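You operate a simulated robot arm through the tools that you are given. There is no shell and no other tool. Be economical: measure what you need, move in short steps, check, and stop when the job is done.

You are at the controls of a simulated robot arm. One attempt, no reset.

## Task
Push the tall cupboard door shut. Open the paper drawer, take the paper pack with the smallest size on its label from the inside of the paper drawer and put it on the chest top above the ribbon drawer, then shut the drawer. Open the cloth drawer, fetch the blue folded cloth from the inside of the cloth drawer and set it on the top of the side table and shut the drawer again. Open the ribbon drawer, fetch the purple spool from the inside of the ribbon drawer and set it on the grey card on the chest top behind the cloth rolls and shut the drawer again. Open the borders drawer. Do these in any order.

It is judged by the outcome, as a careful person would: the job done as asked, and still so three seconds after it is handed in. It fails if anything else is knocked over, pushed out of place, dropped, spilled or broken. Flat cloth is picked up by pressing the open fingertips on it (5 to 10 N) and closing them slowly along it; thin cloth reads only 2 to 8 mm in the jaws.

## Robot
A 7-joint arm with a two-finger parallel gripper on a trunk, on a base that drives. Base frame: it is fixed to the floor where the robot stands at the start and does not move with it; the origin is under the middle of the robot, x ahead of it, y to its left, z up. Readings come in m, degrees, newtons and seconds.
Its first joint turns from -166.0 to 166.0 degrees. Places, roughly: blue folded cloth (12x6x3 cm) [0.1, 0.5, 0.7]; borders drawer [1.1, -1.8, 1.1]; chest top above the ribbon drawer (23x25 cm) [-0.44, 0.82, 0.92]; cloth drawer [0.2, 0.6, 0.7]; grey card [1, 1.25, 1]; paper drawer [0.2, 0.6, 0.8]; paper pack [0.25, 0.5, 0.75]; purple spool (5x5x4 cm) [-0.5, 0.7, 0.8]; ribbon drawer [-0.4, 0.7, 0.8]; tall cupboard door [0.7, 0.1, 0.4]; top of the side table [3, 2.3, 0.9]. Payload 3.43 kg.
The tool frame sits at the grasp point between the pads (the TCP): z along the fingers, y along the line on which they close. The tips reach 0.034 m beyond it. Largest opening 0.128 m; finger width 0.024, thickness 0.012; the body of the gripper, 0.048 by 0.13 m, starts 0.096 m behind the TCP.
Orientation is that of the tool frame in the base frame, as a unit quaternion [w, x, y, z]. With the fingers straight down and closing along the base's y, the tool's x points along the base's -x, its y along +y and its z along -z.

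## Interface
- The arm moves only by the tool play_rows. Its argument "moves" is a list of rows, each a list of 6 numbers: the shift along the tool's x, y, z in m, then the turn, a rotation vector about the tool's x, y, z in rad. In form: [[x, y, z, rx, ry, rz], ...]. A call has 1 to 20 rows; each row is the pose to reach, as a shift and turn from the pose commanded when the call began, along the tool's axes at that moment. "grip" is the gripper command, from -1 (fully open) to 1 (shut), values between in proportion, set as the call begins (left out, the last holds). Each row takes 0.2 s and may step no farther than 0.05 m and 8.6 degrees from the row before; otherwise, or with a gripper value out of range, the whole call is refused. Where a pose cannot be reached the arm comes as near as it can. A force on the tool above 40 N (or 10 N above the force at the start of the call, whichever is more), or a blocked arm, ends the call early, and 0.2 s more pass. Each finger travels about 0.153 m/s and halts on what it meets, pressing with about 33 N; the grip force reading is that of the motor and also rises with nothing between the fingers. The clock runs only during rows and for 0.2 s after the last one: add rows that repeat a pose to give the fingers time. It gives the time, the measured TCP pose, the force on the tool (base axes), the opening and the grip force at its end, in the units of the frame above (readings bear some noise), with the torque about the TCP (base axes, N m) and any sound that the robot's microphone picked up, and new pictures: "views" is both (left out), scene, wrist or none.
- Cameras (640 x 400 px; columns grow to the right, rows downward): "scene" is now at [0.1207, 0.3151, 1.3442]; the picture's right is [0.99, -0.10, -0.01], its down [-0.09, -0.77, -0.63] and it looks along [0.05, 0.63, -0.78] (base axes); focal length 214 px, centre (320, 200). "wrist" rides on the gripper at [0.076, -0.011, -0.16] in the tool frame; the picture's right is [0.15, 0.99, 0.00], its down [-0.88, 0.13, -0.46] and it looks along [-0.45, 0.07, 0.89] (tool axes); focal length 234 px, centre (320, 200). There is no depth. A picture from a camera that has moved, and an enlarged one, comes with that camera's place and axes in the base frame and with its lens.
- steer(legs): drives the robot by 1 to 6 legs, each [ahead, turn to the left] in m and degrees, along the robot's own axes; the way and the turn of a leg run together, so that a leg with both is an arc; at most 1.5 m and 180 degrees a leg. The arm and the cameras ride along, it lands a little off, and it stops where it bumps. It gives what a move gives, and a new picture of the scene camera.
- pan_tilt(pan, tilt): turns the head with the scene camera to pan (to the left, within 120 degrees either way) and tilt (down, from -29 to 69), counted from straight ahead of the robot. It gives what a move gives, and a new picture of the scene camera.
- enlarge(camera, box): a new picture of the part [left, top, right, bottom] of that camera's present view, enlarged. It takes no simulated time.
- sign_off(): hands the job in; it is judged then, once.

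Go step by step. Nothing tells you exact positions but the pictures and the camera data: compare them with the known pose of the tool, close in by small moves and look again before you grip or let go. The budget is 207 turns and 260 pictures, counting those below and the enlarged ones. Unless the task says otherwise, let go and move clear before handing in.

The tools are called after "Request:" as name(argument=value, ...) on one line, values as JSON. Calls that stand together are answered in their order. play_rows: Moves the arm, as the interface text tells. Its arguments: {"type":"object","properties":{"moves":{"type":"array","items":{"type":"array","items":{"type":"number"}}},"grip":{"type":"number"},"views":{"type":"string","enum":["both","scene","wrist","none"]}},"required":["moves"]} The other tools are called the same way: steer (legs) drives the base; pan_tilt (pan, tilt) turns the head that bears the scene camera; enlarge (camera, box) takes an enlarged picture of a part of a camera's view; sign_off () hands the job in.

At the start:

```text
clock: 0.0
ee_pos: [0.1716, 0.4182, 1.2216]
ee_rot: [0.0, 0.0, 1.0, 0.0]
ft_force: [0.4, 0.4, -0.1]
torque: [0.01, 0.0, -0.01]
gripper_width: 0.128
grasp_force: 0.1
robot x, y, heading: [0.0045, 0.0033, -0.0]
head pan, tilt: [84.2, 50.9]
```

scene: 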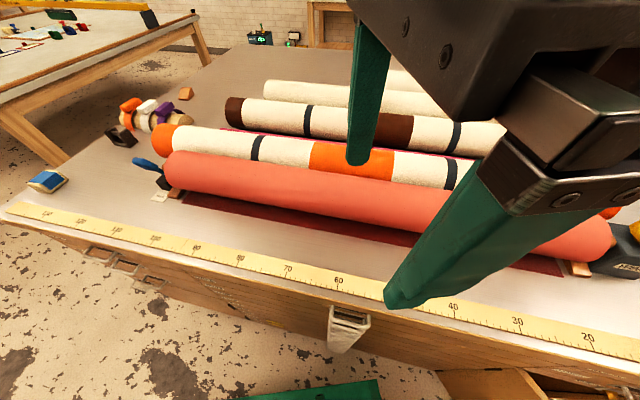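
wrist: 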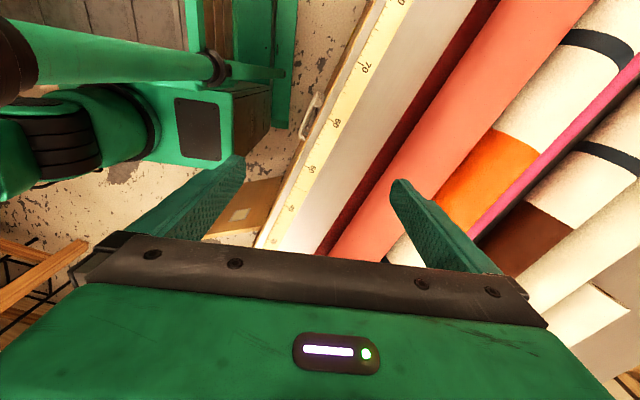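

I see the chest top with cloth rolls to the robot's left and the arm over it. I'll look around first with the head.

Request:
pan_tilt(pan=60, tilt=62)

Request:
pan_tilt(pan=10, tilt=40)

Request:
pan_tilt(pan=-60, tilt=25)

Request:
pan_tilt(pan=118, tilt=45)

Request:
pan_tilt(pan=40, tilt=15)

```text
clock: 0.9
ee_pos: [0.1575, 0.4177, 1.2253]
ee_rot: [0.005, 0.0, 1.0, 0.0]
ft_force: [-0.3, -0.6, 0.5]
torque: [0.02, 0.0, -0.02]
gripper_width: 0.1279
grasp_force: 0.1
robot x, y, heading: [0.0014, 0.0043, 0.2]
head pan, tilt: [60.0, 62.0]
camera scene: at [0.1448, 0.2951, 1.3302], right [0.87, -0.5, -0.01], down [-0.45, -0.76, -0.46], along [0.22, 0.41, -0.89], focal length 214 px, centre (320, 200)
```

scene: 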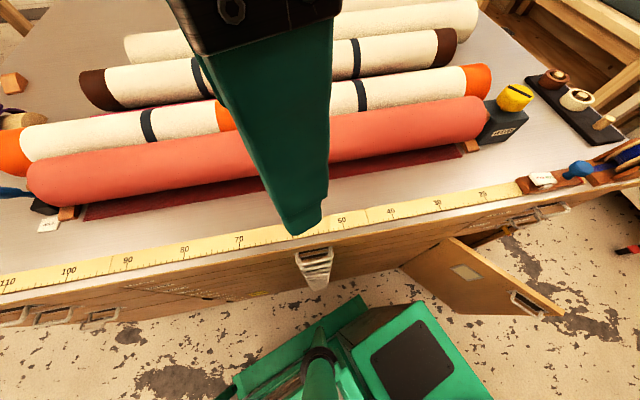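

```text
clock: 2.1
ee_pos: [0.1583, 0.418, 1.2257]
ee_rot: [0.004, 0.0, 1.0, 0.0]
ft_force: [-0.5, 0.1, -0.3]
torque: [-0.01, -0.02, 0.02]
gripper_width: 0.128
grasp_force: 0.0
robot x, y, heading: [0.0022, 0.0059, -0.3]
head pan, tilt: [10.0, 40.0]
camera scene: at [0.1968, 0.2542, 1.3585], right [0.17, -0.98, 0.0], down [-0.64, -0.11, -0.76], along [0.75, 0.13, -0.65], focal length 214 px, centre (320, 200)
```

scene: 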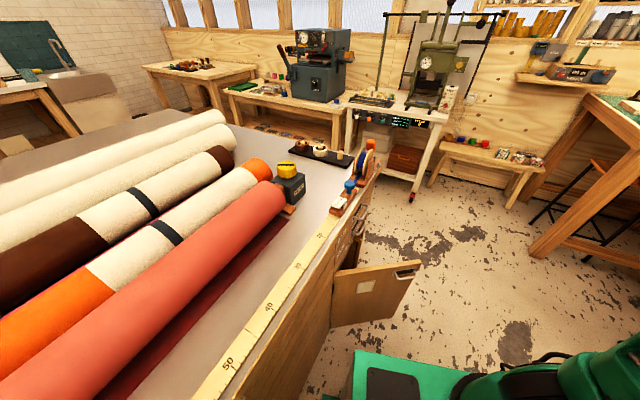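

```text
clock: 3.5
ee_pos: [0.1578, 0.4175, 1.2251]
ee_rot: [0.005, 0.0, 1.0, -0.001]
ft_force: [-0.4, 0.1, -1.1]
torque: [-0.02, -0.02, 0.03]
gripper_width: 0.1281
grasp_force: 0.0
robot x, y, heading: [0.0016, 0.0059, 0.2]
head pan, tilt: [-60.0, 25.0]
camera scene: at [0.1597, 0.16, 1.3809], right [-0.86, -0.5, 0.01], down [-0.23, 0.38, -0.9], along [0.45, -0.78, -0.44], focal length 214 px, centre (320, 200)
```

scene: 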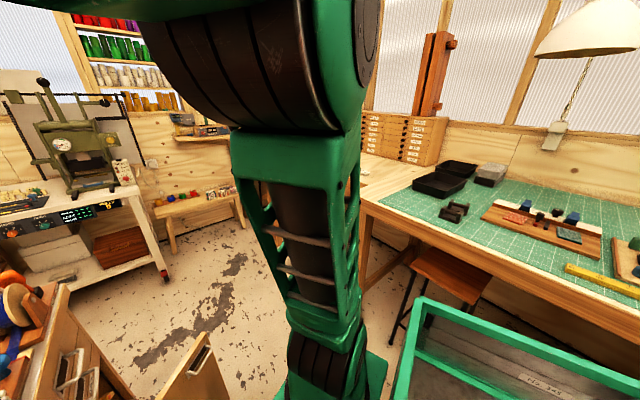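

```text
clock: 6.1
ee_pos: [0.157, 0.4196, 1.2252]
ee_rot: [0.004, -0.001, 1.0, 0.0]
ft_force: [0.4, -0.4, -0.9]
torque: [-0.02, -0.02, 0.02]
gripper_width: 0.1281
grasp_force: 0.0
robot x, y, heading: [0.0021, 0.0074, -0.3]
head pan, tilt: [118.0, 45.0]
camera scene: at [0.0748, 0.3112, 1.3529], right [0.88, 0.47, -0.01], down [0.32, -0.62, -0.71], along [-0.34, 0.62, -0.7], focal length 214 px, centre (320, 200)
```

scene: 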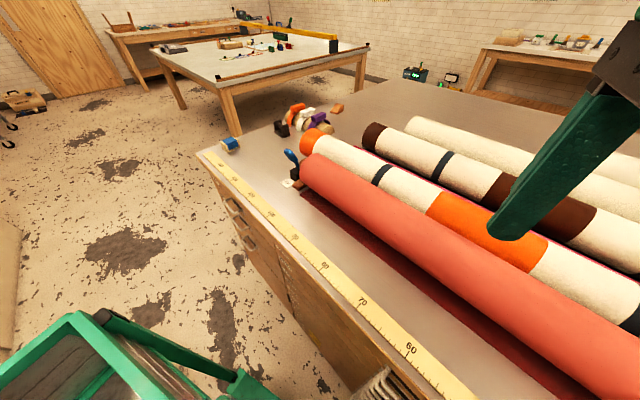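

```text
clock: 7.7
ee_pos: [0.1604, 0.4175, 1.2305]
ee_rot: [0.004, 0.004, 1.0, 0.005]
ft_force: [-0.7, 0.2, -0.3]
torque: [-0.03, 0.0, 0.01]
gripper_width: 0.128
grasp_force: 0.0
robot x, y, heading: [-0.0018, 0.0066, 0.1]
head pan, tilt: [40.0, 15.0]
camera scene: at [0.1749, 0.3093, 1.3889], right [0.75, -0.66, -0.01], down [-0.25, -0.27, -0.93], along [0.61, 0.7, -0.36], focal length 214 px, centre (320, 200)
```

scene: 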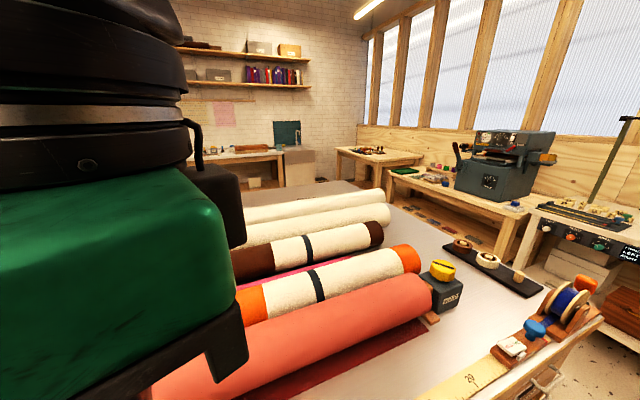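

The chest front is skewed about -20° to my frame, with its edge near (0.16, 0.41), and the door stands open ahead at the right. I'll look at the surroundings of the base.

Request:
pan_tilt(pan=-110, tilt=50)

Request:
pan_tilt(pan=-10, tilt=65)

Request:
pan_tilt(pan=85, tilt=69)

```text
clock: 10.0
ee_pos: [0.1574, 0.417, 1.2259]
ee_rot: [0.004, -0.001, 1.0, -0.001]
ft_force: [-0.2, -0.5, 0.6]
torque: [0.02, 0.0, 0.02]
gripper_width: 0.1281
grasp_force: 0.0
robot x, y, heading: [0.0011, 0.0069, 0.0]
head pan, tilt: [-110.0, 50.0]
camera scene: at [0.0866, 0.167, 1.3458], right [-0.94, 0.34, 0.01], down [0.25, 0.72, -0.65], along [-0.23, -0.6, -0.76], focal length 214 px, centre (320, 200)
```

scene: 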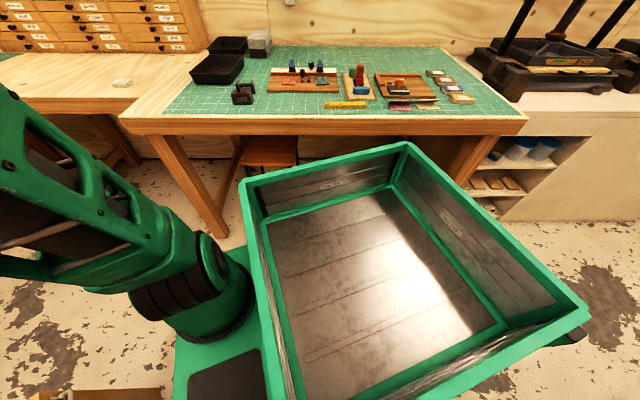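

```text
clock: 11.8
ee_pos: [0.1574, 0.4185, 1.225]
ee_rot: [0.004, 0.0, 1.0, 0.0]
ft_force: [-0.2, -0.3, -0.2]
torque: [-0.03, -0.01, -0.01]
gripper_width: 0.128
grasp_force: 0.1
robot x, y, heading: [0.0018, 0.0024, -0.1]
head pan, tilt: [-10.0, 65.0]
camera scene: at [0.1724, 0.2288, 1.3265], right [-0.17, -0.98, 0.0], down [-0.9, 0.16, -0.41], along [0.4, -0.07, -0.91], focal length 214 px, centre (320, 200)
```

scene: 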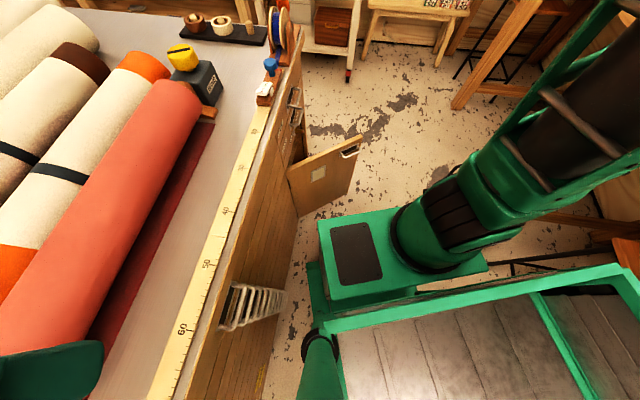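

```text
clock: 13.5
ee_pos: [0.1568, 0.4172, 1.2261]
ee_rot: [0.004, 0.0, 1.0, -0.001]
ft_force: [-0.1, -0.3, 0.7]
torque: [-0.01, 0.01, -0.02]
gripper_width: 0.1282
grasp_force: 0.0
robot x, y, heading: [0.0032, 0.0047, -0.1]
head pan, tilt: [85.0, 68.8]
camera scene: at [0.1175, 0.2951, 1.3234], right [1.0, -0.09, -0.01], down [-0.09, -0.93, -0.36], along [0.02, 0.36, -0.93], focal length 214 px, centre (320, 200)
```

scene: 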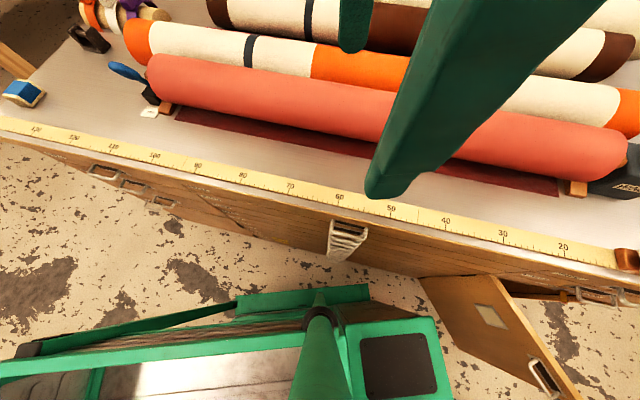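

Stacked handles sit in the middle bank; the arm's column is at front right of the base. I'll zoom in on the handles and door.

Request:
enlarge(camera="scene", box=[220, 180, 420, 305])

Request:
enlarge(camera="scene", box=[420, 220, 640, 400])

Request:
enlarge(camera="scene", box=[0, 60, 220, 230])

```text
3.20 times, centred on (320, 242) of scene
camera zoom: at [0.1175, 0.2951, 1.3234], right [1.0, -0.09, -0.01], down [-0.09, -0.93, -0.36], along [0.02, 0.36, -0.93], focal length 686 px, centre (320, 64)
```

zoom: 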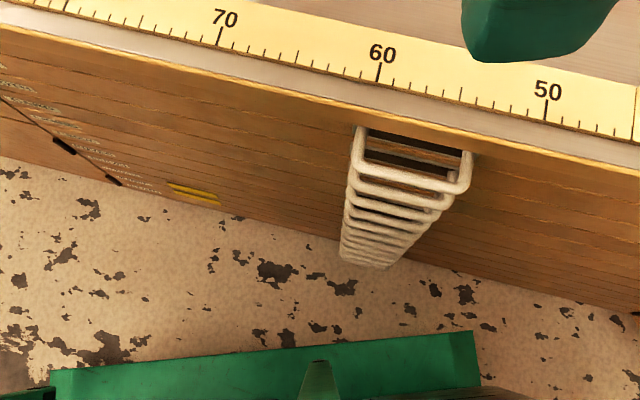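

```text
2.22 times, centred on (530, 310) of scene
camera zoom: at [0.1175, 0.2951, 1.3234], right [1.0, -0.09, -0.01], down [-0.09, -0.93, -0.36], along [0.02, 0.36, -0.93], focal length 477 px, centre (-147, -44)
```

zoom: 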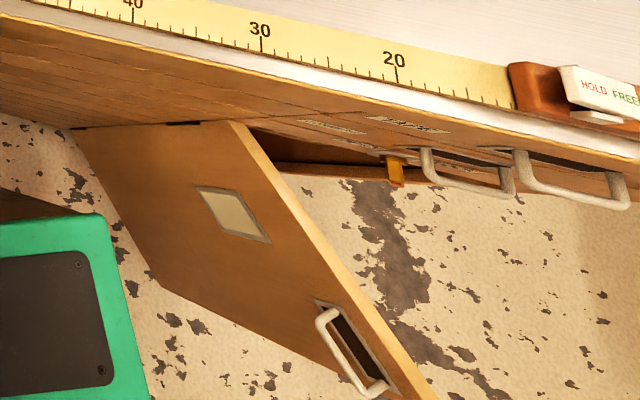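

```text
2.35 times, centred on (110, 145) of scene
camera zoom: at [0.1175, 0.2951, 1.3234], right [1.0, -0.09, -0.01], down [-0.09, -0.93, -0.36], along [0.02, 0.36, -0.93], focal length 505 px, centre (814, 329)
```

zoom: 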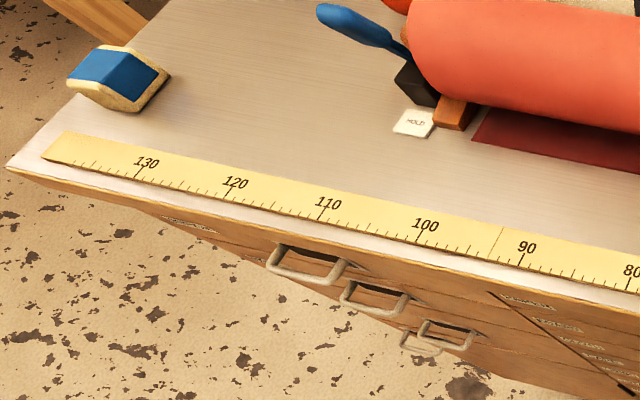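

The chest runs along direction about -20° in x–y, its front about 0.44 m from me; the mat table is about 1.07 m opposite. I'll back off and square up with the chest to get room and a better view.

Request:
steer(legs=[[-0.5, 0], [0, -30], [0.3, 0], [0, 10]])

Request:
pan_tilt(pan=75, tilt=60)

```text
clock: 20.5
ee_pos: [0.0413, 0.1895, 1.226]
ee_rot: [0.004, 0.175, 0.985, -0.002]
ft_force: [0.1, -0.4, -0.2]
torque: [0.01, -0.01, -0.02]
gripper_width: 0.1283
grasp_force: 0.1
robot x, y, heading: [-0.2478, -0.1476, -20.2]
head pan, tilt: [85.0, 68.8]
camera scene: at [-0.0396, 0.0863, 1.3234], right [0.91, -0.42, -0.01], down [-0.4, -0.84, -0.36], along [0.14, 0.33, -0.93], focal length 214 px, centre (320, 200)
```

scene: 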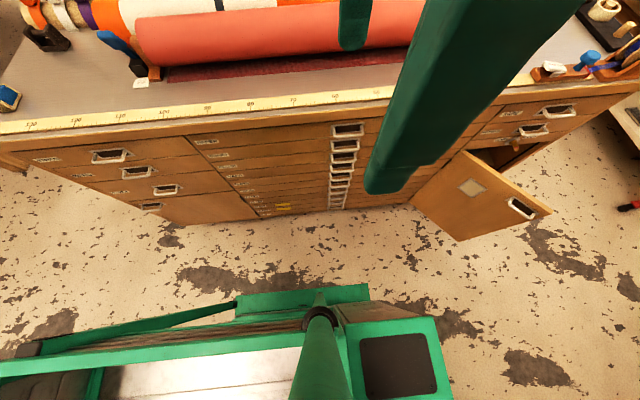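

```text
clock: 21.3
ee_pos: [0.0273, 0.1949, 1.2297]
ee_rot: [0.01, 0.174, 0.985, -0.003]
ft_force: [0.0, -0.2, -0.3]
torque: [-0.02, 0.0, -0.01]
gripper_width: 0.1278
grasp_force: 0.1
robot x, y, heading: [-0.2497, -0.1486, -20.1]
head pan, tilt: [75.0, 60.0]
camera scene: at [-0.025, 0.0902, 1.3326], right [0.82, -0.57, -0.01], down [-0.5, -0.71, -0.5], along [0.28, 0.41, -0.87], focal length 214 px, centre (320, 200)
```

scene: 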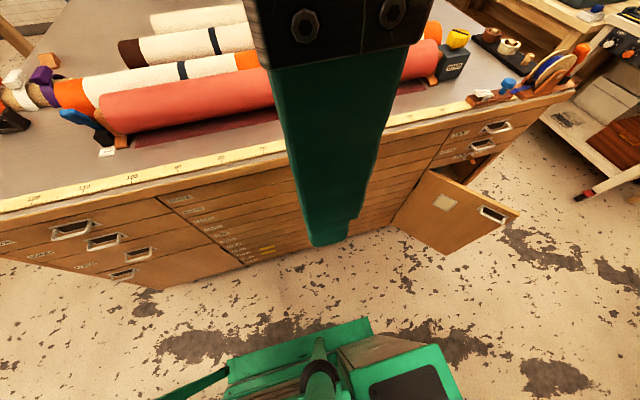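

Now the drawer fronts are visible with labels; I'll zoom to read them.

Request:
pan_tilt(pan=90, tilt=55)

Request:
enlarge(camera="scene", box=[170, 140, 400, 290])

Request:
enlarge(camera="scene", box=[0, 140, 220, 290])

```text
clock: 22.0
ee_pos: [0.0276, 0.1955, 1.2285]
ee_rot: [0.011, 0.175, 0.985, -0.003]
ft_force: [0.1, -0.1, 0.7]
torque: [-0.04, 0.03, -0.03]
gripper_width: 0.128
grasp_force: 0.1
robot x, y, heading: [-0.2502, -0.1458, -20.1]
head pan, tilt: [90.0, 55.0]
camera scene: at [-0.0384, 0.1033, 1.3389], right [0.94, -0.35, -0.01], down [-0.29, -0.77, -0.57], along [0.19, 0.54, -0.82], focal length 214 px, centre (320, 200)
```

scene: 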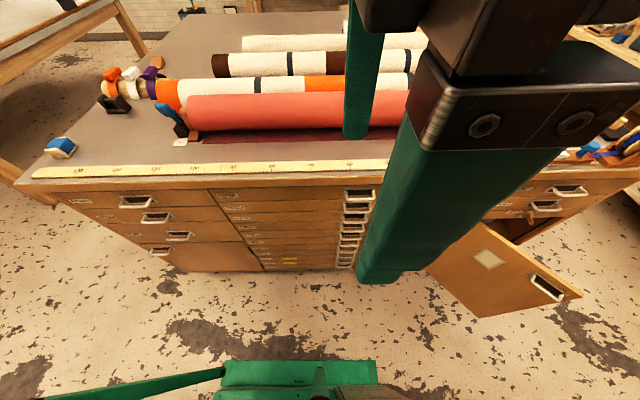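

```text
2.67 times, centred on (285, 215) of scene
camera zoom: at [-0.0384, 0.1033, 1.3389], right [0.94, -0.35, -0.01], down [-0.29, -0.77, -0.57], along [0.19, 0.54, -0.82], focal length 572 px, centre (413, 160)
```

zoom: 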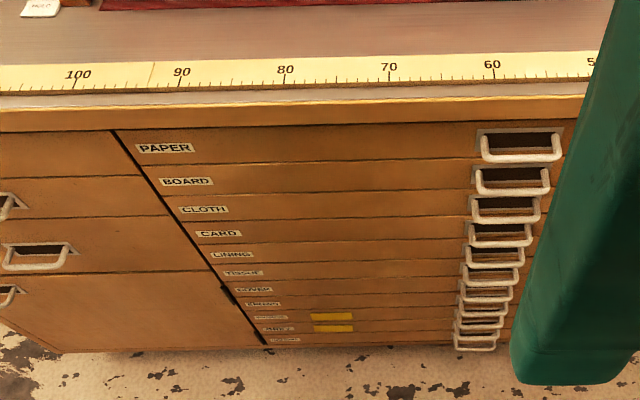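

```text
2.67 times, centred on (110, 215) of scene
camera zoom: at [-0.0384, 0.1033, 1.3389], right [0.94, -0.35, -0.01], down [-0.29, -0.77, -0.57], along [0.19, 0.54, -0.82], focal length 572 px, centre (880, 160)
```

zoom: 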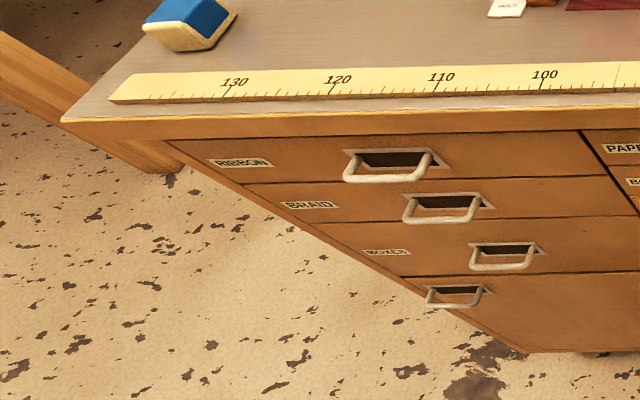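

Labels read: PAPER is the top wide drawer, CLOTH the third, RIBBON top left. I'll shift back along the chest for good reach and then tilt the tool toward the paper handle.

Request:
steer(legs=[[-0.3, 0]])

Request:
play_rows(moves=[[0, 0, 0.0, -0.14, 0, 0], [0, 0, 0.0, -0.28, 0, 0], [0, 0, 0, -0.42, 0, 0], [0, 0, 0, -0.56, 0, 0], [0, 0, 0, -0.7, 0, 0], [0, 0, 0, -0.84, 0, 0], [0, 0, 0, -0.98, 0, 0]], views="both")

```text
clock: 24.1
ee_pos: [-0.25, 0.2964, 1.2279]
ee_rot: [0.009, 0.176, 0.984, -0.004]
ft_force: [0.4, 0.1, 0.0]
torque: [0.01, -0.02, 0.01]
gripper_width: 0.1281
grasp_force: 0.1
robot x, y, heading: [-0.5261, -0.0435, -20.5]
head pan, tilt: [90.0, 55.0]
camera scene: at [-0.3151, 0.2049, 1.339], right [0.94, -0.35, -0.01], down [-0.29, -0.77, -0.57], along [0.19, 0.54, -0.82], focal length 214 px, centre (320, 200)
```

scene: 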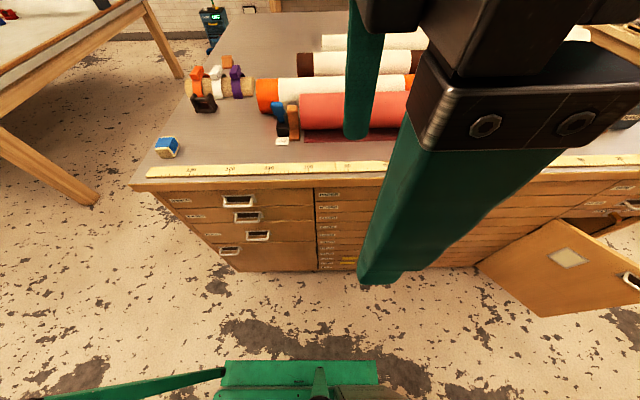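

```text
clock: 25.0
ee_pos: [-0.3169, 0.337, 1.2443]
ee_rot: [0.007, 0.1, 0.972, 0.213]
ft_force: [4.1, 8.8, -5.1]
torque: [-0.12, 0.08, 0.06]
gripper_width: 0.1277
grasp_force: 0.0
out of reach, approached as far as the arm can: row 1, 2, 3
robot x, y, heading: [-0.5271, -0.0464, -20.4]
head pan, tilt: [90.0, 55.0]
stopped in row 4: the force on the tool passed its limit at 196 N (the readings are from after the stop); the commanded pose is now the measured one
camera scene: at [-0.3162, 0.2032, 1.3389], right [0.94, -0.34, -0.01], down [-0.29, -0.77, -0.57], along [0.18, 0.54, -0.82], focal length 214 px, centre (320, 200)
camera wrist: at [-0.4023, 0.2759, 1.3891], right [0.05, 0.91, 0.42], down [0.86, -0.25, 0.44], along [0.5, 0.34, -0.8], focal length 234 px, centre (320, 200)
```

scene: 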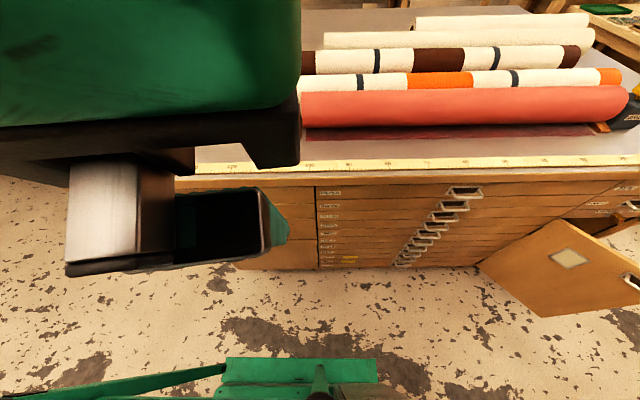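
wrist: 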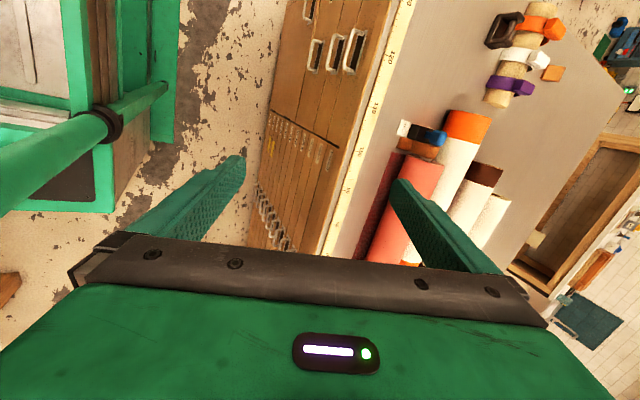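

The tilt bumped my own head mast. I'll move the tool forward along the chest, away from the mast, before tilting more.

Request:
play_rows(moves=[[-0.05, 0, 0, 0, 0, 0], [-0.1, 0, 0, 0, 0, 0], [-0.15, 0, 0, 0, 0, 0], [-0.2, 0, 0, 0, 0, 0], [-0.25, 0, 0, 0, 0, 0], [-0.3, 0, 0, 0, 0, 0], [-0.35, 0, 0, 0, 0, 0], [-0.4, 0, 0, 0, 0, 0]], views="both")

```text
clock: 25.3
ee_pos: [-0.3339, 0.3443, 1.2449]
ee_rot: [0.01, 0.089, 0.973, 0.213]
ft_force: [-1.7, 0.2, 1.8]
torque: [-0.12, -0.15, -0.06]
gripper_width: 0.1279
grasp_force: 0.0
robot x, y, heading: [-0.5272, -0.0475, -20.7]
head pan, tilt: [90.0, 55.0]
stopped in row 1: the force on the tool passed its limit at 80 N (the readings are from after the stop); the commanded pose is now the measured one
camera scene: at [-0.3146, 0.2039, 1.3383], right [0.94, -0.35, -0.01], down [-0.3, -0.77, -0.57], along [0.19, 0.53, -0.82], focal length 214 px, centre (320, 200)
camera wrist: at [-0.4187, 0.2814, 1.3881], right [0.02, 0.91, 0.41], down [0.86, -0.23, 0.45], along [0.5, 0.35, -0.79], focal length 234 px, centre (320, 200)
```

scene: 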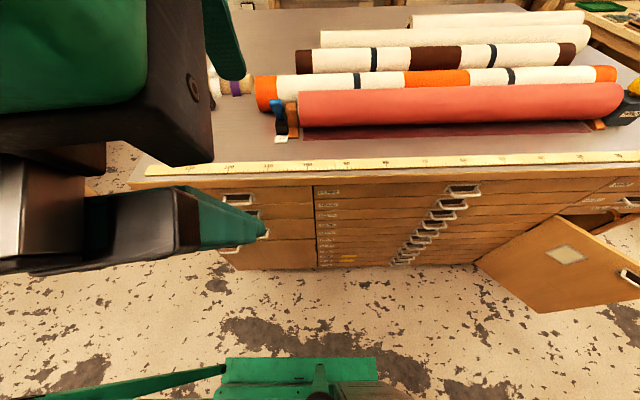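
wrist: 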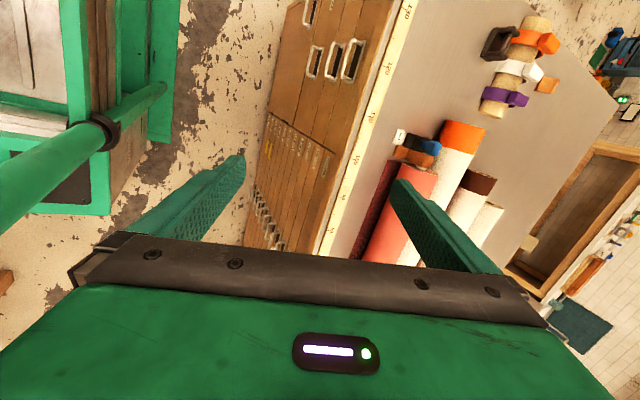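

The gripper is touching the head from the far side. I'll move it outward over the chest first, then forward.

Request:
play_rows(moves=[[0, 0.036, 0.0, 0, 0, 0], [0, 0.073, 0.01, 0, 0, 0], [0, 0.11, 0.03, 0, 0, 0], [0, 0.146, 0.047, 0, 0, 0], [0, 0.17, 0.06, 0, 0, 0], [-0.05, 0.17, 0.06, 0, 0, 0], [-0.1, 0.17, 0.06, 0, 0, 0], [-0.15, 0.17, 0.06, 0, 0, 0], [-0.2, 0.17, 0.06, 0, 0, 0], [-0.25, 0.17, 0.06, 0, 0, 0], [-0.3, 0.17, 0.06, 0, 0, 0], [-0.35, 0.17, 0.06, 0, 0, 0]], views="both")

```text
clock: 26.9
ee_pos: [-0.32, 0.4926, 1.3223]
ee_rot: [-0.003, 0.032, 0.965, 0.261]
ft_force: [-1.0, 0.3, -0.2]
torque: [-0.12, -0.04, -0.08]
gripper_width: 0.128
grasp_force: 0.1
robot x, y, heading: [-0.5268, -0.0451, -20.3]
head pan, tilt: [90.0, 55.0]
stopped in row 7: the arm was blocked; the commanded pose is now the measured one
camera scene: at [-0.3202, 0.2018, 1.3337], right [0.94, -0.33, -0.01], down [-0.29, -0.81, -0.51], along [0.16, 0.48, -0.86], focal length 214 px, centre (320, 200)
camera wrist: at [-0.397, 0.4087, 1.4579], right [-0.08, 0.86, 0.5], down [0.88, -0.17, 0.44], along [0.46, 0.48, -0.75], focal length 234 px, centre (320, 200)
```

scene: 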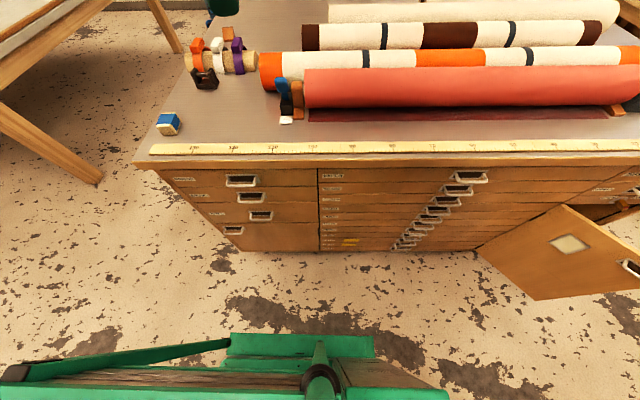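
wrist: 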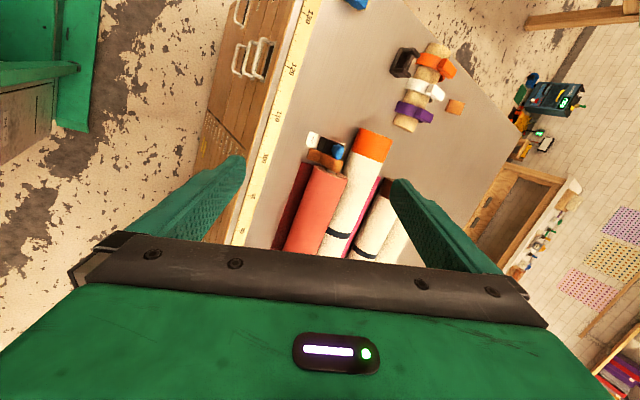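

I need to see where the forearm lies relative to the mast.

Request:
pan_tilt(pan=110, tilt=0)

Request:
pan_tilt(pan=0, tilt=0)

```text
clock: 28.1
ee_pos: [-0.3188, 0.4905, 1.3245]
ee_rot: [-0.005, 0.031, 0.964, 0.263]
ft_force: [-0.9, -0.3, 0.0]
torque: [0.01, -0.02, 0.03]
gripper_width: 0.1278
grasp_force: 0.0
robot x, y, heading: [-0.5236, -0.046, -20.4]
head pan, tilt: [110.0, 0.0]
camera scene: at [-0.3344, 0.2063, 1.3362], right [1.0, -0.08, -0.01], down [-0.07, -0.84, -0.54], along [0.03, 0.54, -0.84], focal length 214 px, centre (320, 200)
```

scene: 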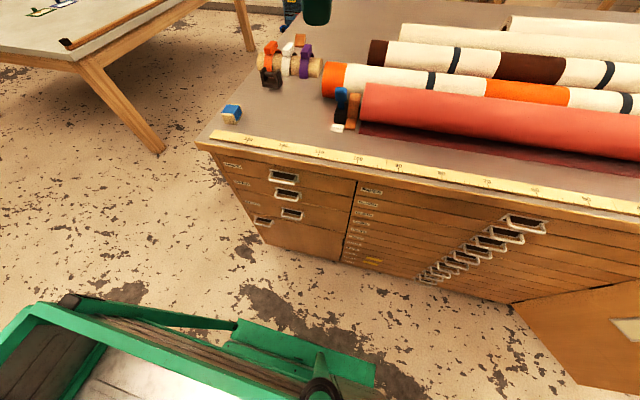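

```text
clock: 30.0
ee_pos: [-0.323, 0.4863, 1.3374]
ee_rot: [-0.007, 0.027, 0.962, 0.271]
ft_force: [-0.5, 0.7, -0.5]
torque: [-0.01, -0.01, 0.0]
gripper_width: 0.1282
grasp_force: 0.1
robot x, y, heading: [-0.5298, -0.047, -20.5]
head pan, tilt: [0.0, 0.0]
camera scene: at [-0.2731, 0.1866, 1.3547], right [0.6, -0.8, -0.01], down [-0.56, -0.4, -0.73], along [0.58, 0.44, -0.69], focal length 214 px, centre (320, 200)
```

scene: 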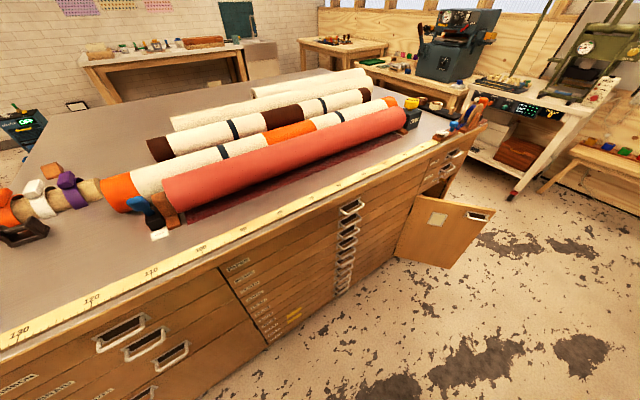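

The forearm rests on top of the head and holds it tilted. I'll lift the arm straight up.

Request:
play_rows(moves=[[0, 0.02, -0.034, 0, 0, 0], [0, 0.04, -0.07, 0, 0, 0], [0, 0.06, -0.1, 0, 0, 0], [0, 0.08, -0.137, 0, 0, 0], [0, 0.1, -0.17, 0, 0, 0]], views="both")

```text
clock: 31.2
ee_pos: [-0.3302, 0.4002, 1.5182]
ee_rot: [-0.007, 0.025, 0.943, 0.333]
ft_force: [2.0, 1.5, -0.8]
torque: [-0.13, 0.13, 0.09]
gripper_width: 0.1279
grasp_force: 0.1
out of reach, approached as far as the arm can: row 3, 4, 5
robot x, y, heading: [-0.5292, -0.0467, -20.4]
head pan, tilt: [0.0, 0.0]
stopped in row 5: the arm was blocked; the commanded pose is now the measured one
camera scene: at [-0.2823, 0.2122, 1.3898], right [0.8, -0.6, -0.01], down [-0.22, -0.27, -0.94], along [0.56, 0.75, -0.35], focal length 214 px, centre (320, 200)
camera wrist: at [-0.4067, 0.2936, 1.6384], right [-0.1, 0.78, 0.62], down [0.88, -0.22, 0.41], along [0.46, 0.59, -0.66], focal length 234 px, centre (320, 200)
```

scene: 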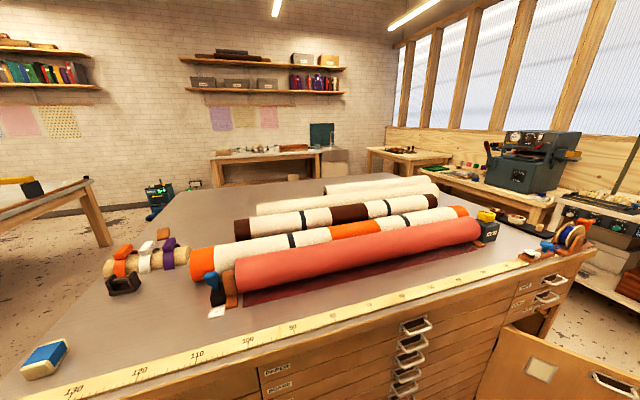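
wrist: 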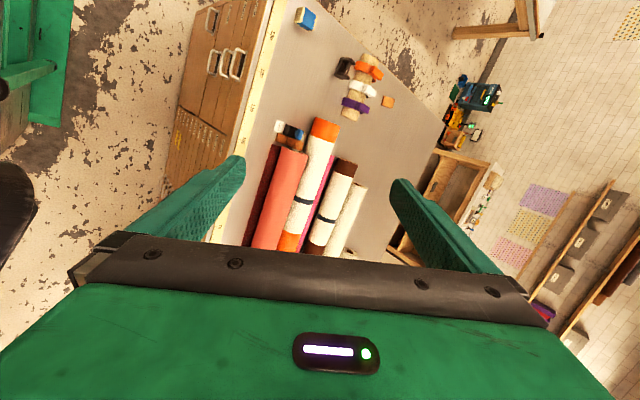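

The gripper is now above the head. I'll move it forward along the chest past the mast.

Request:
play_rows(moves=[[-0.04, 0, 0, 0, 0, 0], [-0.08, 0, 0, 0, 0, 0], [-0.12, 0, 0, 0, 0, 0], [-0.16, 0, 0, 0, 0, 0], [-0.2, 0, 0, 0, 0, 0], [-0.24, 0, 0, 0, 0, 0], [-0.28, 0, 0, 0, 0, 0], [-0.32, 0, 0, 0, 0, 0], [-0.36, 0, 0, 0, 0, 0]], views="both")

```text
clock: 33.2
ee_pos: [-0.0198, 0.3815, 1.4613]
ee_rot: [-0.003, 0.027, 0.948, 0.317]
ft_force: [-1.1, -0.6, -0.2]
torque: [-0.03, -0.03, -0.05]
gripper_width: 0.1281
grasp_force: 0.0
out of reach, approached as far as the arm can: row 4, 5, 6, 7, 8, 9
robot x, y, heading: [-0.5279, -0.046, -20.5]
head pan, tilt: [0.0, 0.0]
camera scene: at [-0.2549, 0.1049, 1.4222], right [-0.35, -0.94, 0.0], down [-0.01, 0.0, -1.0], along [0.94, -0.35, -0.01], focal length 214 px, centre (320, 200)
camera wrist: at [-0.0974, 0.281, 1.5847], right [-0.09, 0.79, 0.6], down [0.88, -0.22, 0.42], along [0.46, 0.57, -0.68], focal length 234 px, centre (320, 200)
```

scene: 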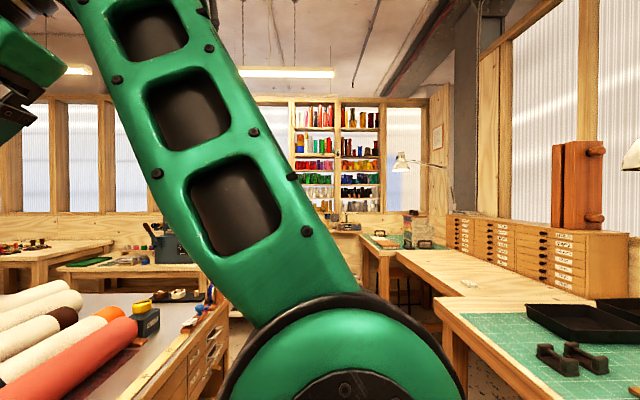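
wrist: 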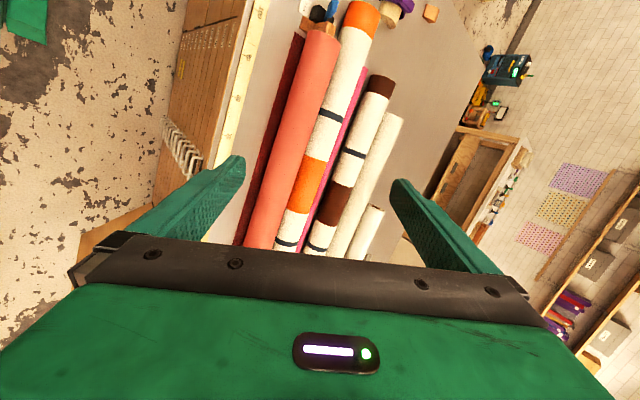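

The head is free now. Next I move the tool in front of the paper handle at a safe height, tilting it 60° from vertical toward the chest.

Request:
play_rows(moves=[[-0.027, -0.029, 0.015, -0.068, -0.041, 0.031], [-0.053, -0.059, 0.031, -0.135, -0.082, 0.062], [-0.08, -0.088, 0.046, -0.203, -0.124, 0.094], [-0.106, -0.118, 0.062, -0.271, -0.165, 0.125], [-0.133, -0.147, 0.077, -0.338, -0.206, 0.156], [-0.159, -0.177, 0.093, -0.406, -0.247, 0.187], [-0.186, -0.206, 0.108, -0.406, -0.247, 0.187]], views="wrist")

Request:
pan_tilt(pan=55, tilt=40)

```text
clock: 34.8
ee_pos: [0.0418, 0.3353, 1.4306]
ee_rot: [0.007, 0.226, 0.896, 0.382]
ft_force: [0.2, 2.3, -1.0]
torque: [-0.05, -0.01, -0.01]
gripper_width: 0.1281
grasp_force: 0.0
out of reach, approached as far as the arm can: row 2, 3, 4, 5, 6, 7
robot x, y, heading: [-0.5251, -0.0432, -20.4]
head pan, tilt: [0.0, 0.0]
camera wrist: at [-0.0598, 0.251, 1.5499], right [0.27, 0.66, 0.7], down [0.76, -0.59, 0.27], along [0.59, 0.46, -0.66], focal length 234 px, centre (320, 200)
```

wrist: 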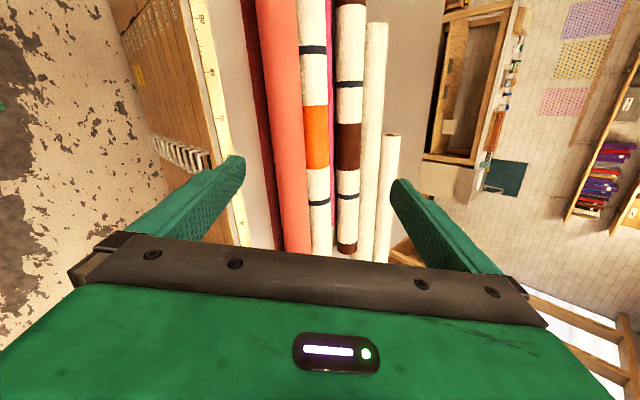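

```text
clock: 36.0
ee_pos: [0.0617, 0.3281, 1.4237]
ee_rot: [-0.003, 0.228, 0.896, 0.381]
ft_force: [-0.1, 0.1, -0.1]
torque: [-0.02, -0.01, 0.0]
gripper_width: 0.1281
grasp_force: 0.1
robot x, y, heading: [-0.5249, -0.0498, -20.5]
head pan, tilt: [55.0, 40.0]
camera scene: at [-0.2692, 0.185, 1.359], right [0.57, -0.82, -0.01], down [-0.54, -0.36, -0.76], along [0.62, 0.44, -0.65], focal length 214 px, centre (320, 200)
```

scene: 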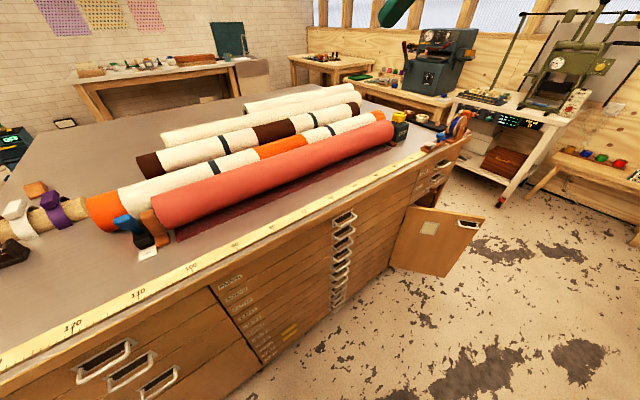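

The wrist is contorted and rows are lagging; I'll translate down and forward without turning.

Request:
play_rows(moves=[[-0.025, -0.024, 0.022, 0, 0, 0], [-0.051, -0.048, 0.044, 0, 0, 0], [-0.076, -0.072, 0.066, 0, 0, 0], [-0.102, -0.097, 0.088, 0, 0, 0], [-0.127, -0.121, 0.11, 0, 0, 0], [-0.153, -0.145, 0.132, 0, 0, 0], [-0.153, -0.145, 0.132, 0, 0, 0]], views="scene")

```text
clock: 37.6
ee_pos: [0.0603, 0.3293, 1.4253]
ee_rot: [-0.001, 0.229, 0.895, 0.383]
ft_force: [0.3, -0.1, -0.2]
torque: [0.01, 0.0, -0.04]
gripper_width: 0.128
grasp_force: 0.0
out of reach, approached as far as the arm can: row 1, 2, 3, 4, 5, 6, 7
robot x, y, heading: [-0.5266, -0.0418, -20.2]
head pan, tilt: [55.0, 40.0]
camera scene: at [-0.2694, 0.1851, 1.359], right [0.57, -0.82, -0.01], down [-0.54, -0.36, -0.76], along [0.62, 0.44, -0.65], focal length 214 px, centre (320, 200)
```

scene: 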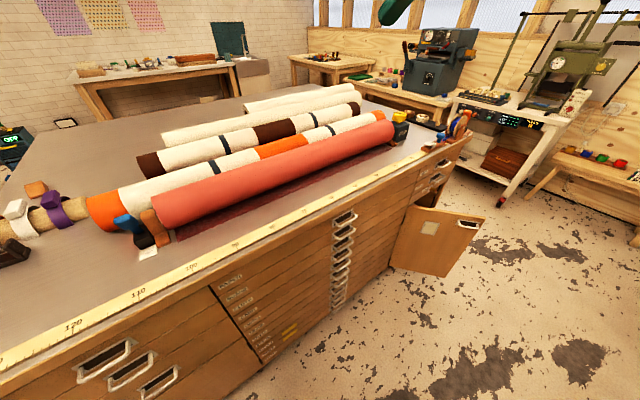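

The arm sits at a joint limit. I'll turn the tool back toward pointing down.

Request:
play_rows(moves=[[0, 0, 0, 0.14, 0, 0], [0, 0, 0, 0.28, 0, 0], [0, 0, 0, 0.42, 0, 0], [0, 0, 0, 0.56, 0, 0], [0, 0, 0, 0.7, 0, 0]], views="wrist")

```text
clock: 38.8
ee_pos: [-0.0012, 0.2862, 1.3595]
ee_rot: [-0.071, 0.217, 0.97, 0.081]
ft_force: [0.3, -1.0, -0.3]
torque: [0.13, 0.08, 0.02]
gripper_width: 0.1279
grasp_force: 0.0
out of reach, approached as far as the arm can: row 3, 4, 5
robot x, y, heading: [-0.528, -0.0458, -20.5]
head pan, tilt: [55.0, 40.0]
camera wrist: at [-0.0568, 0.2769, 1.5287], right [0.3, 0.94, 0.15], down [0.89, -0.33, 0.31], along [0.34, 0.04, -0.94], focal length 234 px, centre (320, 200)
```

wrist: 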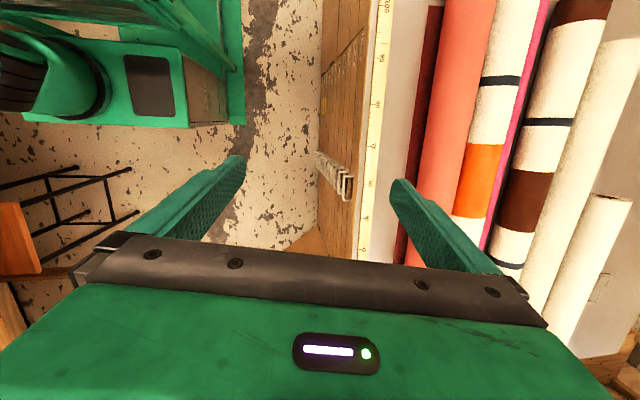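

Good, motion recovered. I'll straighten the tool fully and come lower.

Request:
play_rows(moves=[[-0.02, 0, 0.03, 0.045, -0.056, -0.029], [-0.04, 0, 0.06, 0.09, -0.112, -0.058], [-0.06, 0, 0.09, 0.135, -0.169, -0.086], [-0.08, 0, 0.12, 0.135, -0.169, -0.086], [-0.1, 0, 0.15, 0.135, -0.169, -0.086], [-0.12, 0, 0.19, 0.135, -0.169, -0.086]], views="wrist")

```text
clock: 40.2
ee_pos: [0.0854, 0.2753, 1.1527]
ee_rot: [0.0, 0.175, 0.985, 0.001]
ft_force: [-0.8, -1.1, 0.3]
torque: [0.0, -0.01, 0.02]
gripper_width: 0.1278
grasp_force: 0.1
robot x, y, heading: [-0.5272, -0.0486, -20.3]
head pan, tilt: [55.0, 40.0]
camera wrist: at [0.0121, 0.2906, 1.3133], right [0.2, 0.98, 0.0], down [0.87, -0.18, 0.46], along [0.45, -0.09, -0.89], focal length 234 px, centre (320, 200)
```

wrist: 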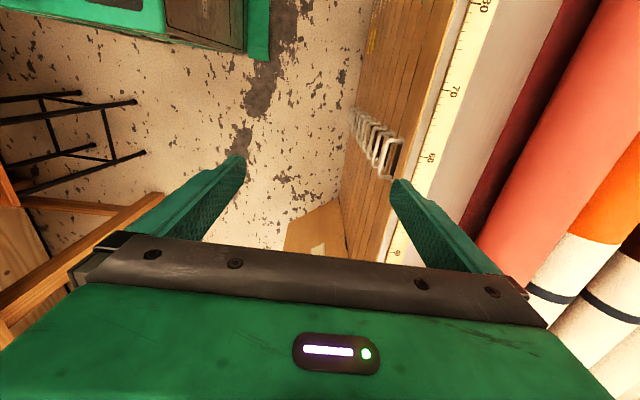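

Now the tool is square to the chest. I'll tilt about 50° toward the drawer front while lowering.

Request:
play_rows(moves=[[-0.007, 0, 0.03, -0.13, 0, 0], [-0.014, 0, 0.06, -0.26, 0, 0], [-0.021, 0, 0.09, -0.39, 0, 0], [-0.028, 0, 0.12, -0.52, 0, 0], [-0.035, 0, 0.15, -0.65, 0, 0], [-0.042, 0, 0.18, -0.78, 0, 0], [-0.045, 0, 0.2, -0.87, 0, 0]], views="both")

```text
clock: 41.8
ee_pos: [0.1274, 0.2582, 0.952]
ee_rot: [0.074, 0.158, 0.892, 0.416]
ft_force: [-1.1, -0.3, 0.5]
torque: [0.0, 0.0, -0.05]
gripper_width: 0.1281
grasp_force: 0.1
robot x, y, heading: [-0.5289, -0.0477, -20.3]
head pan, tilt: [55.0, 40.0]
camera scene: at [-0.2697, 0.1851, 1.359], right [0.57, -0.82, -0.01], down [-0.54, -0.36, -0.76], along [0.62, 0.44, -0.65], focal length 214 px, centre (320, 200)
camera wrist: at [0.0119, 0.1625, 1.0468], right [0.08, 0.65, 0.76], down [0.73, -0.55, 0.39], along [0.67, 0.53, -0.52], focal length 234 px, centre (320, 200)
```

scene: 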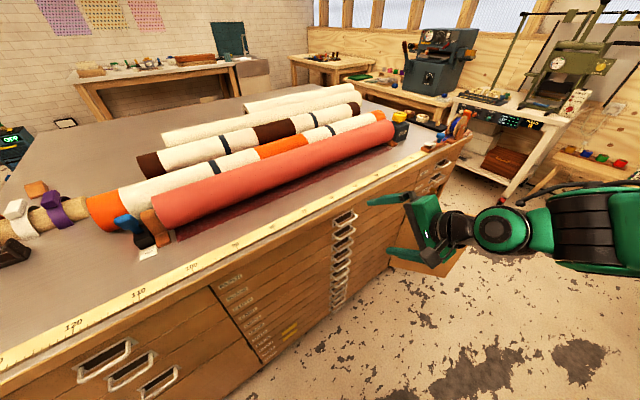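
wrist: 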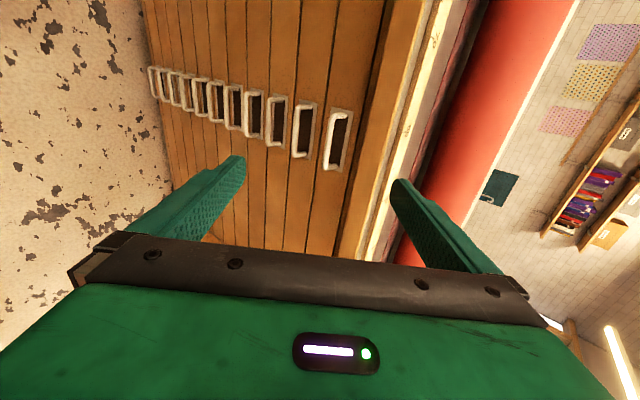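

Clear view of the handles. I'll zoom on both cameras to locate the top handle precisely.

Request:
enlarge(camera="wrist", box=[240, 70, 400, 170])

Request:
enlarge(camera="scene", box=[270, 180, 430, 280])

```text
4.00 times, centred on (320, 120) of wrist
camera zoom: at [0.0119, 0.1625, 1.0468], right [0.08, 0.65, 0.76], down [0.73, -0.55, 0.39], along [0.67, 0.53, -0.52], focal length 937 px, centre (320, 520)
```

zoom: 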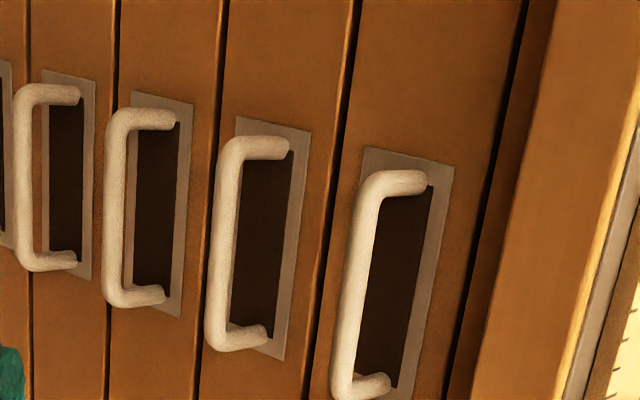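

```text
4.00 times, centred on (350, 230) of scene
camera zoom: at [-0.2697, 0.1851, 1.359], right [0.57, -0.82, -0.01], down [-0.54, -0.36, -0.76], along [0.62, 0.44, -0.65], focal length 858 px, centre (200, 80)
```

zoom: 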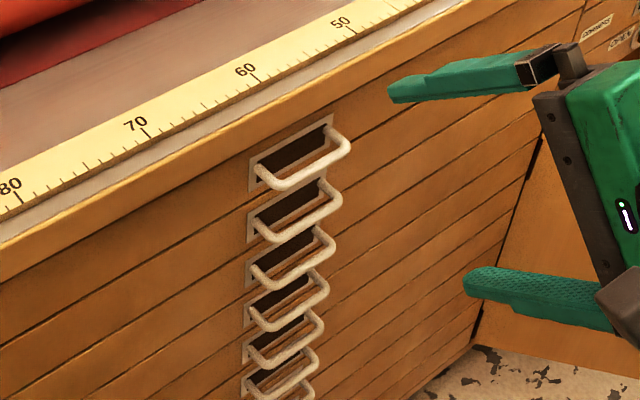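

Both views agree: the paper handle bar is at about (0.173, 0.390, 0.853). I'll narrow the jaws and approach along the tool axis, stopping short to check.

Request:
play_rows(moves=[[0.003, 0.013, 0.02, 0, 0, 0], [0.003, 0.013, 0.05, 0, 0, 0], [0.003, 0.013, 0.08, 0, 0, 0], [0.003, 0.013, 0.1, 0, 0, 0], [0.003, 0.013, 0.115, 0, 0, 0], [0.003, 0.013, 0.115, 0, 0, 0]], grip=0.22, views="both")

Request:
enlarge(camera="scene", box=[270, 180, 430, 280])

```text
clock: 43.2
ee_pos: [0.1579, 0.3525, 0.888]
ee_rot: [0.074, 0.159, 0.893, 0.415]
ft_force: [0.3, 0.7, 0.4]
torque: [0.05, 0.03, 0.02]
gripper_width: 0.0499
grasp_force: 0.0
robot x, y, heading: [-0.5271, -0.0458, -20.2]
head pan, tilt: [55.0, 40.0]
camera scene: at [-0.2693, 0.185, 1.359], right [0.57, -0.82, -0.01], down [-0.54, -0.36, -0.76], along [0.62, 0.44, -0.65], focal length 214 px, centre (320, 200)
camera wrist: at [0.0427, 0.2571, 0.9836], right [0.08, 0.65, 0.76], down [0.74, -0.55, 0.39], along [0.67, 0.52, -0.52], focal length 234 px, centre (320, 200)
```

scene: 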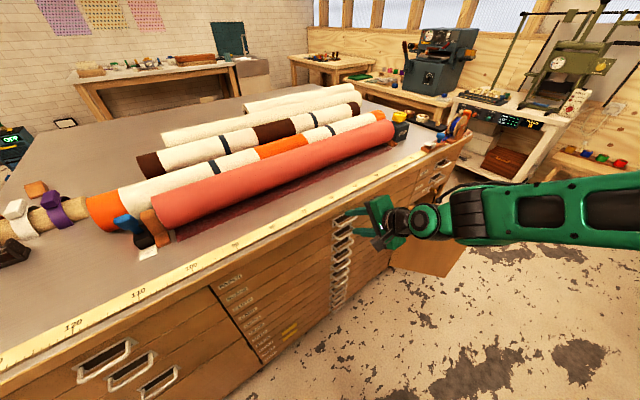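
wrist: 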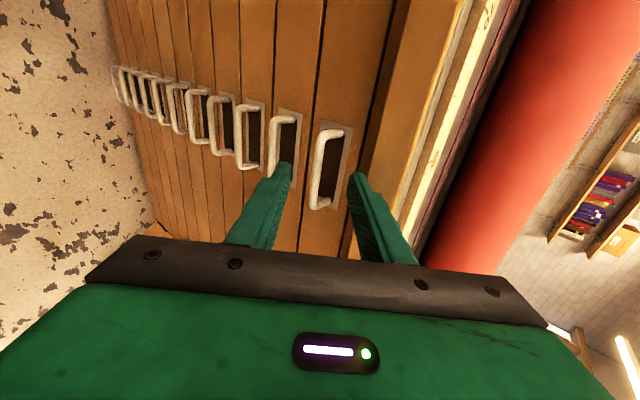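

```text
4.00 times, centred on (350, 230) of scene
camera zoom: at [-0.2693, 0.185, 1.359], right [0.57, -0.82, -0.01], down [-0.54, -0.36, -0.76], along [0.62, 0.44, -0.65], focal length 858 px, centre (200, 80)
```

zoom: 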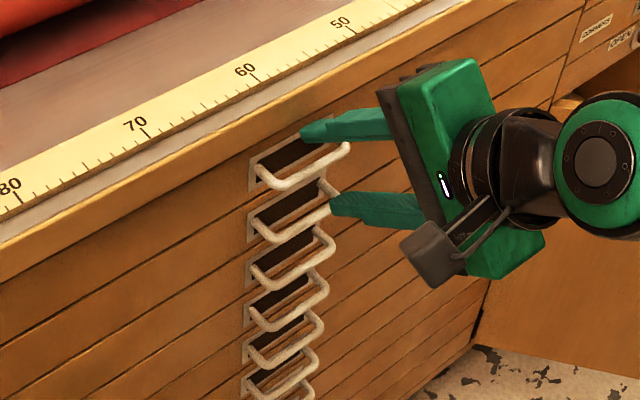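

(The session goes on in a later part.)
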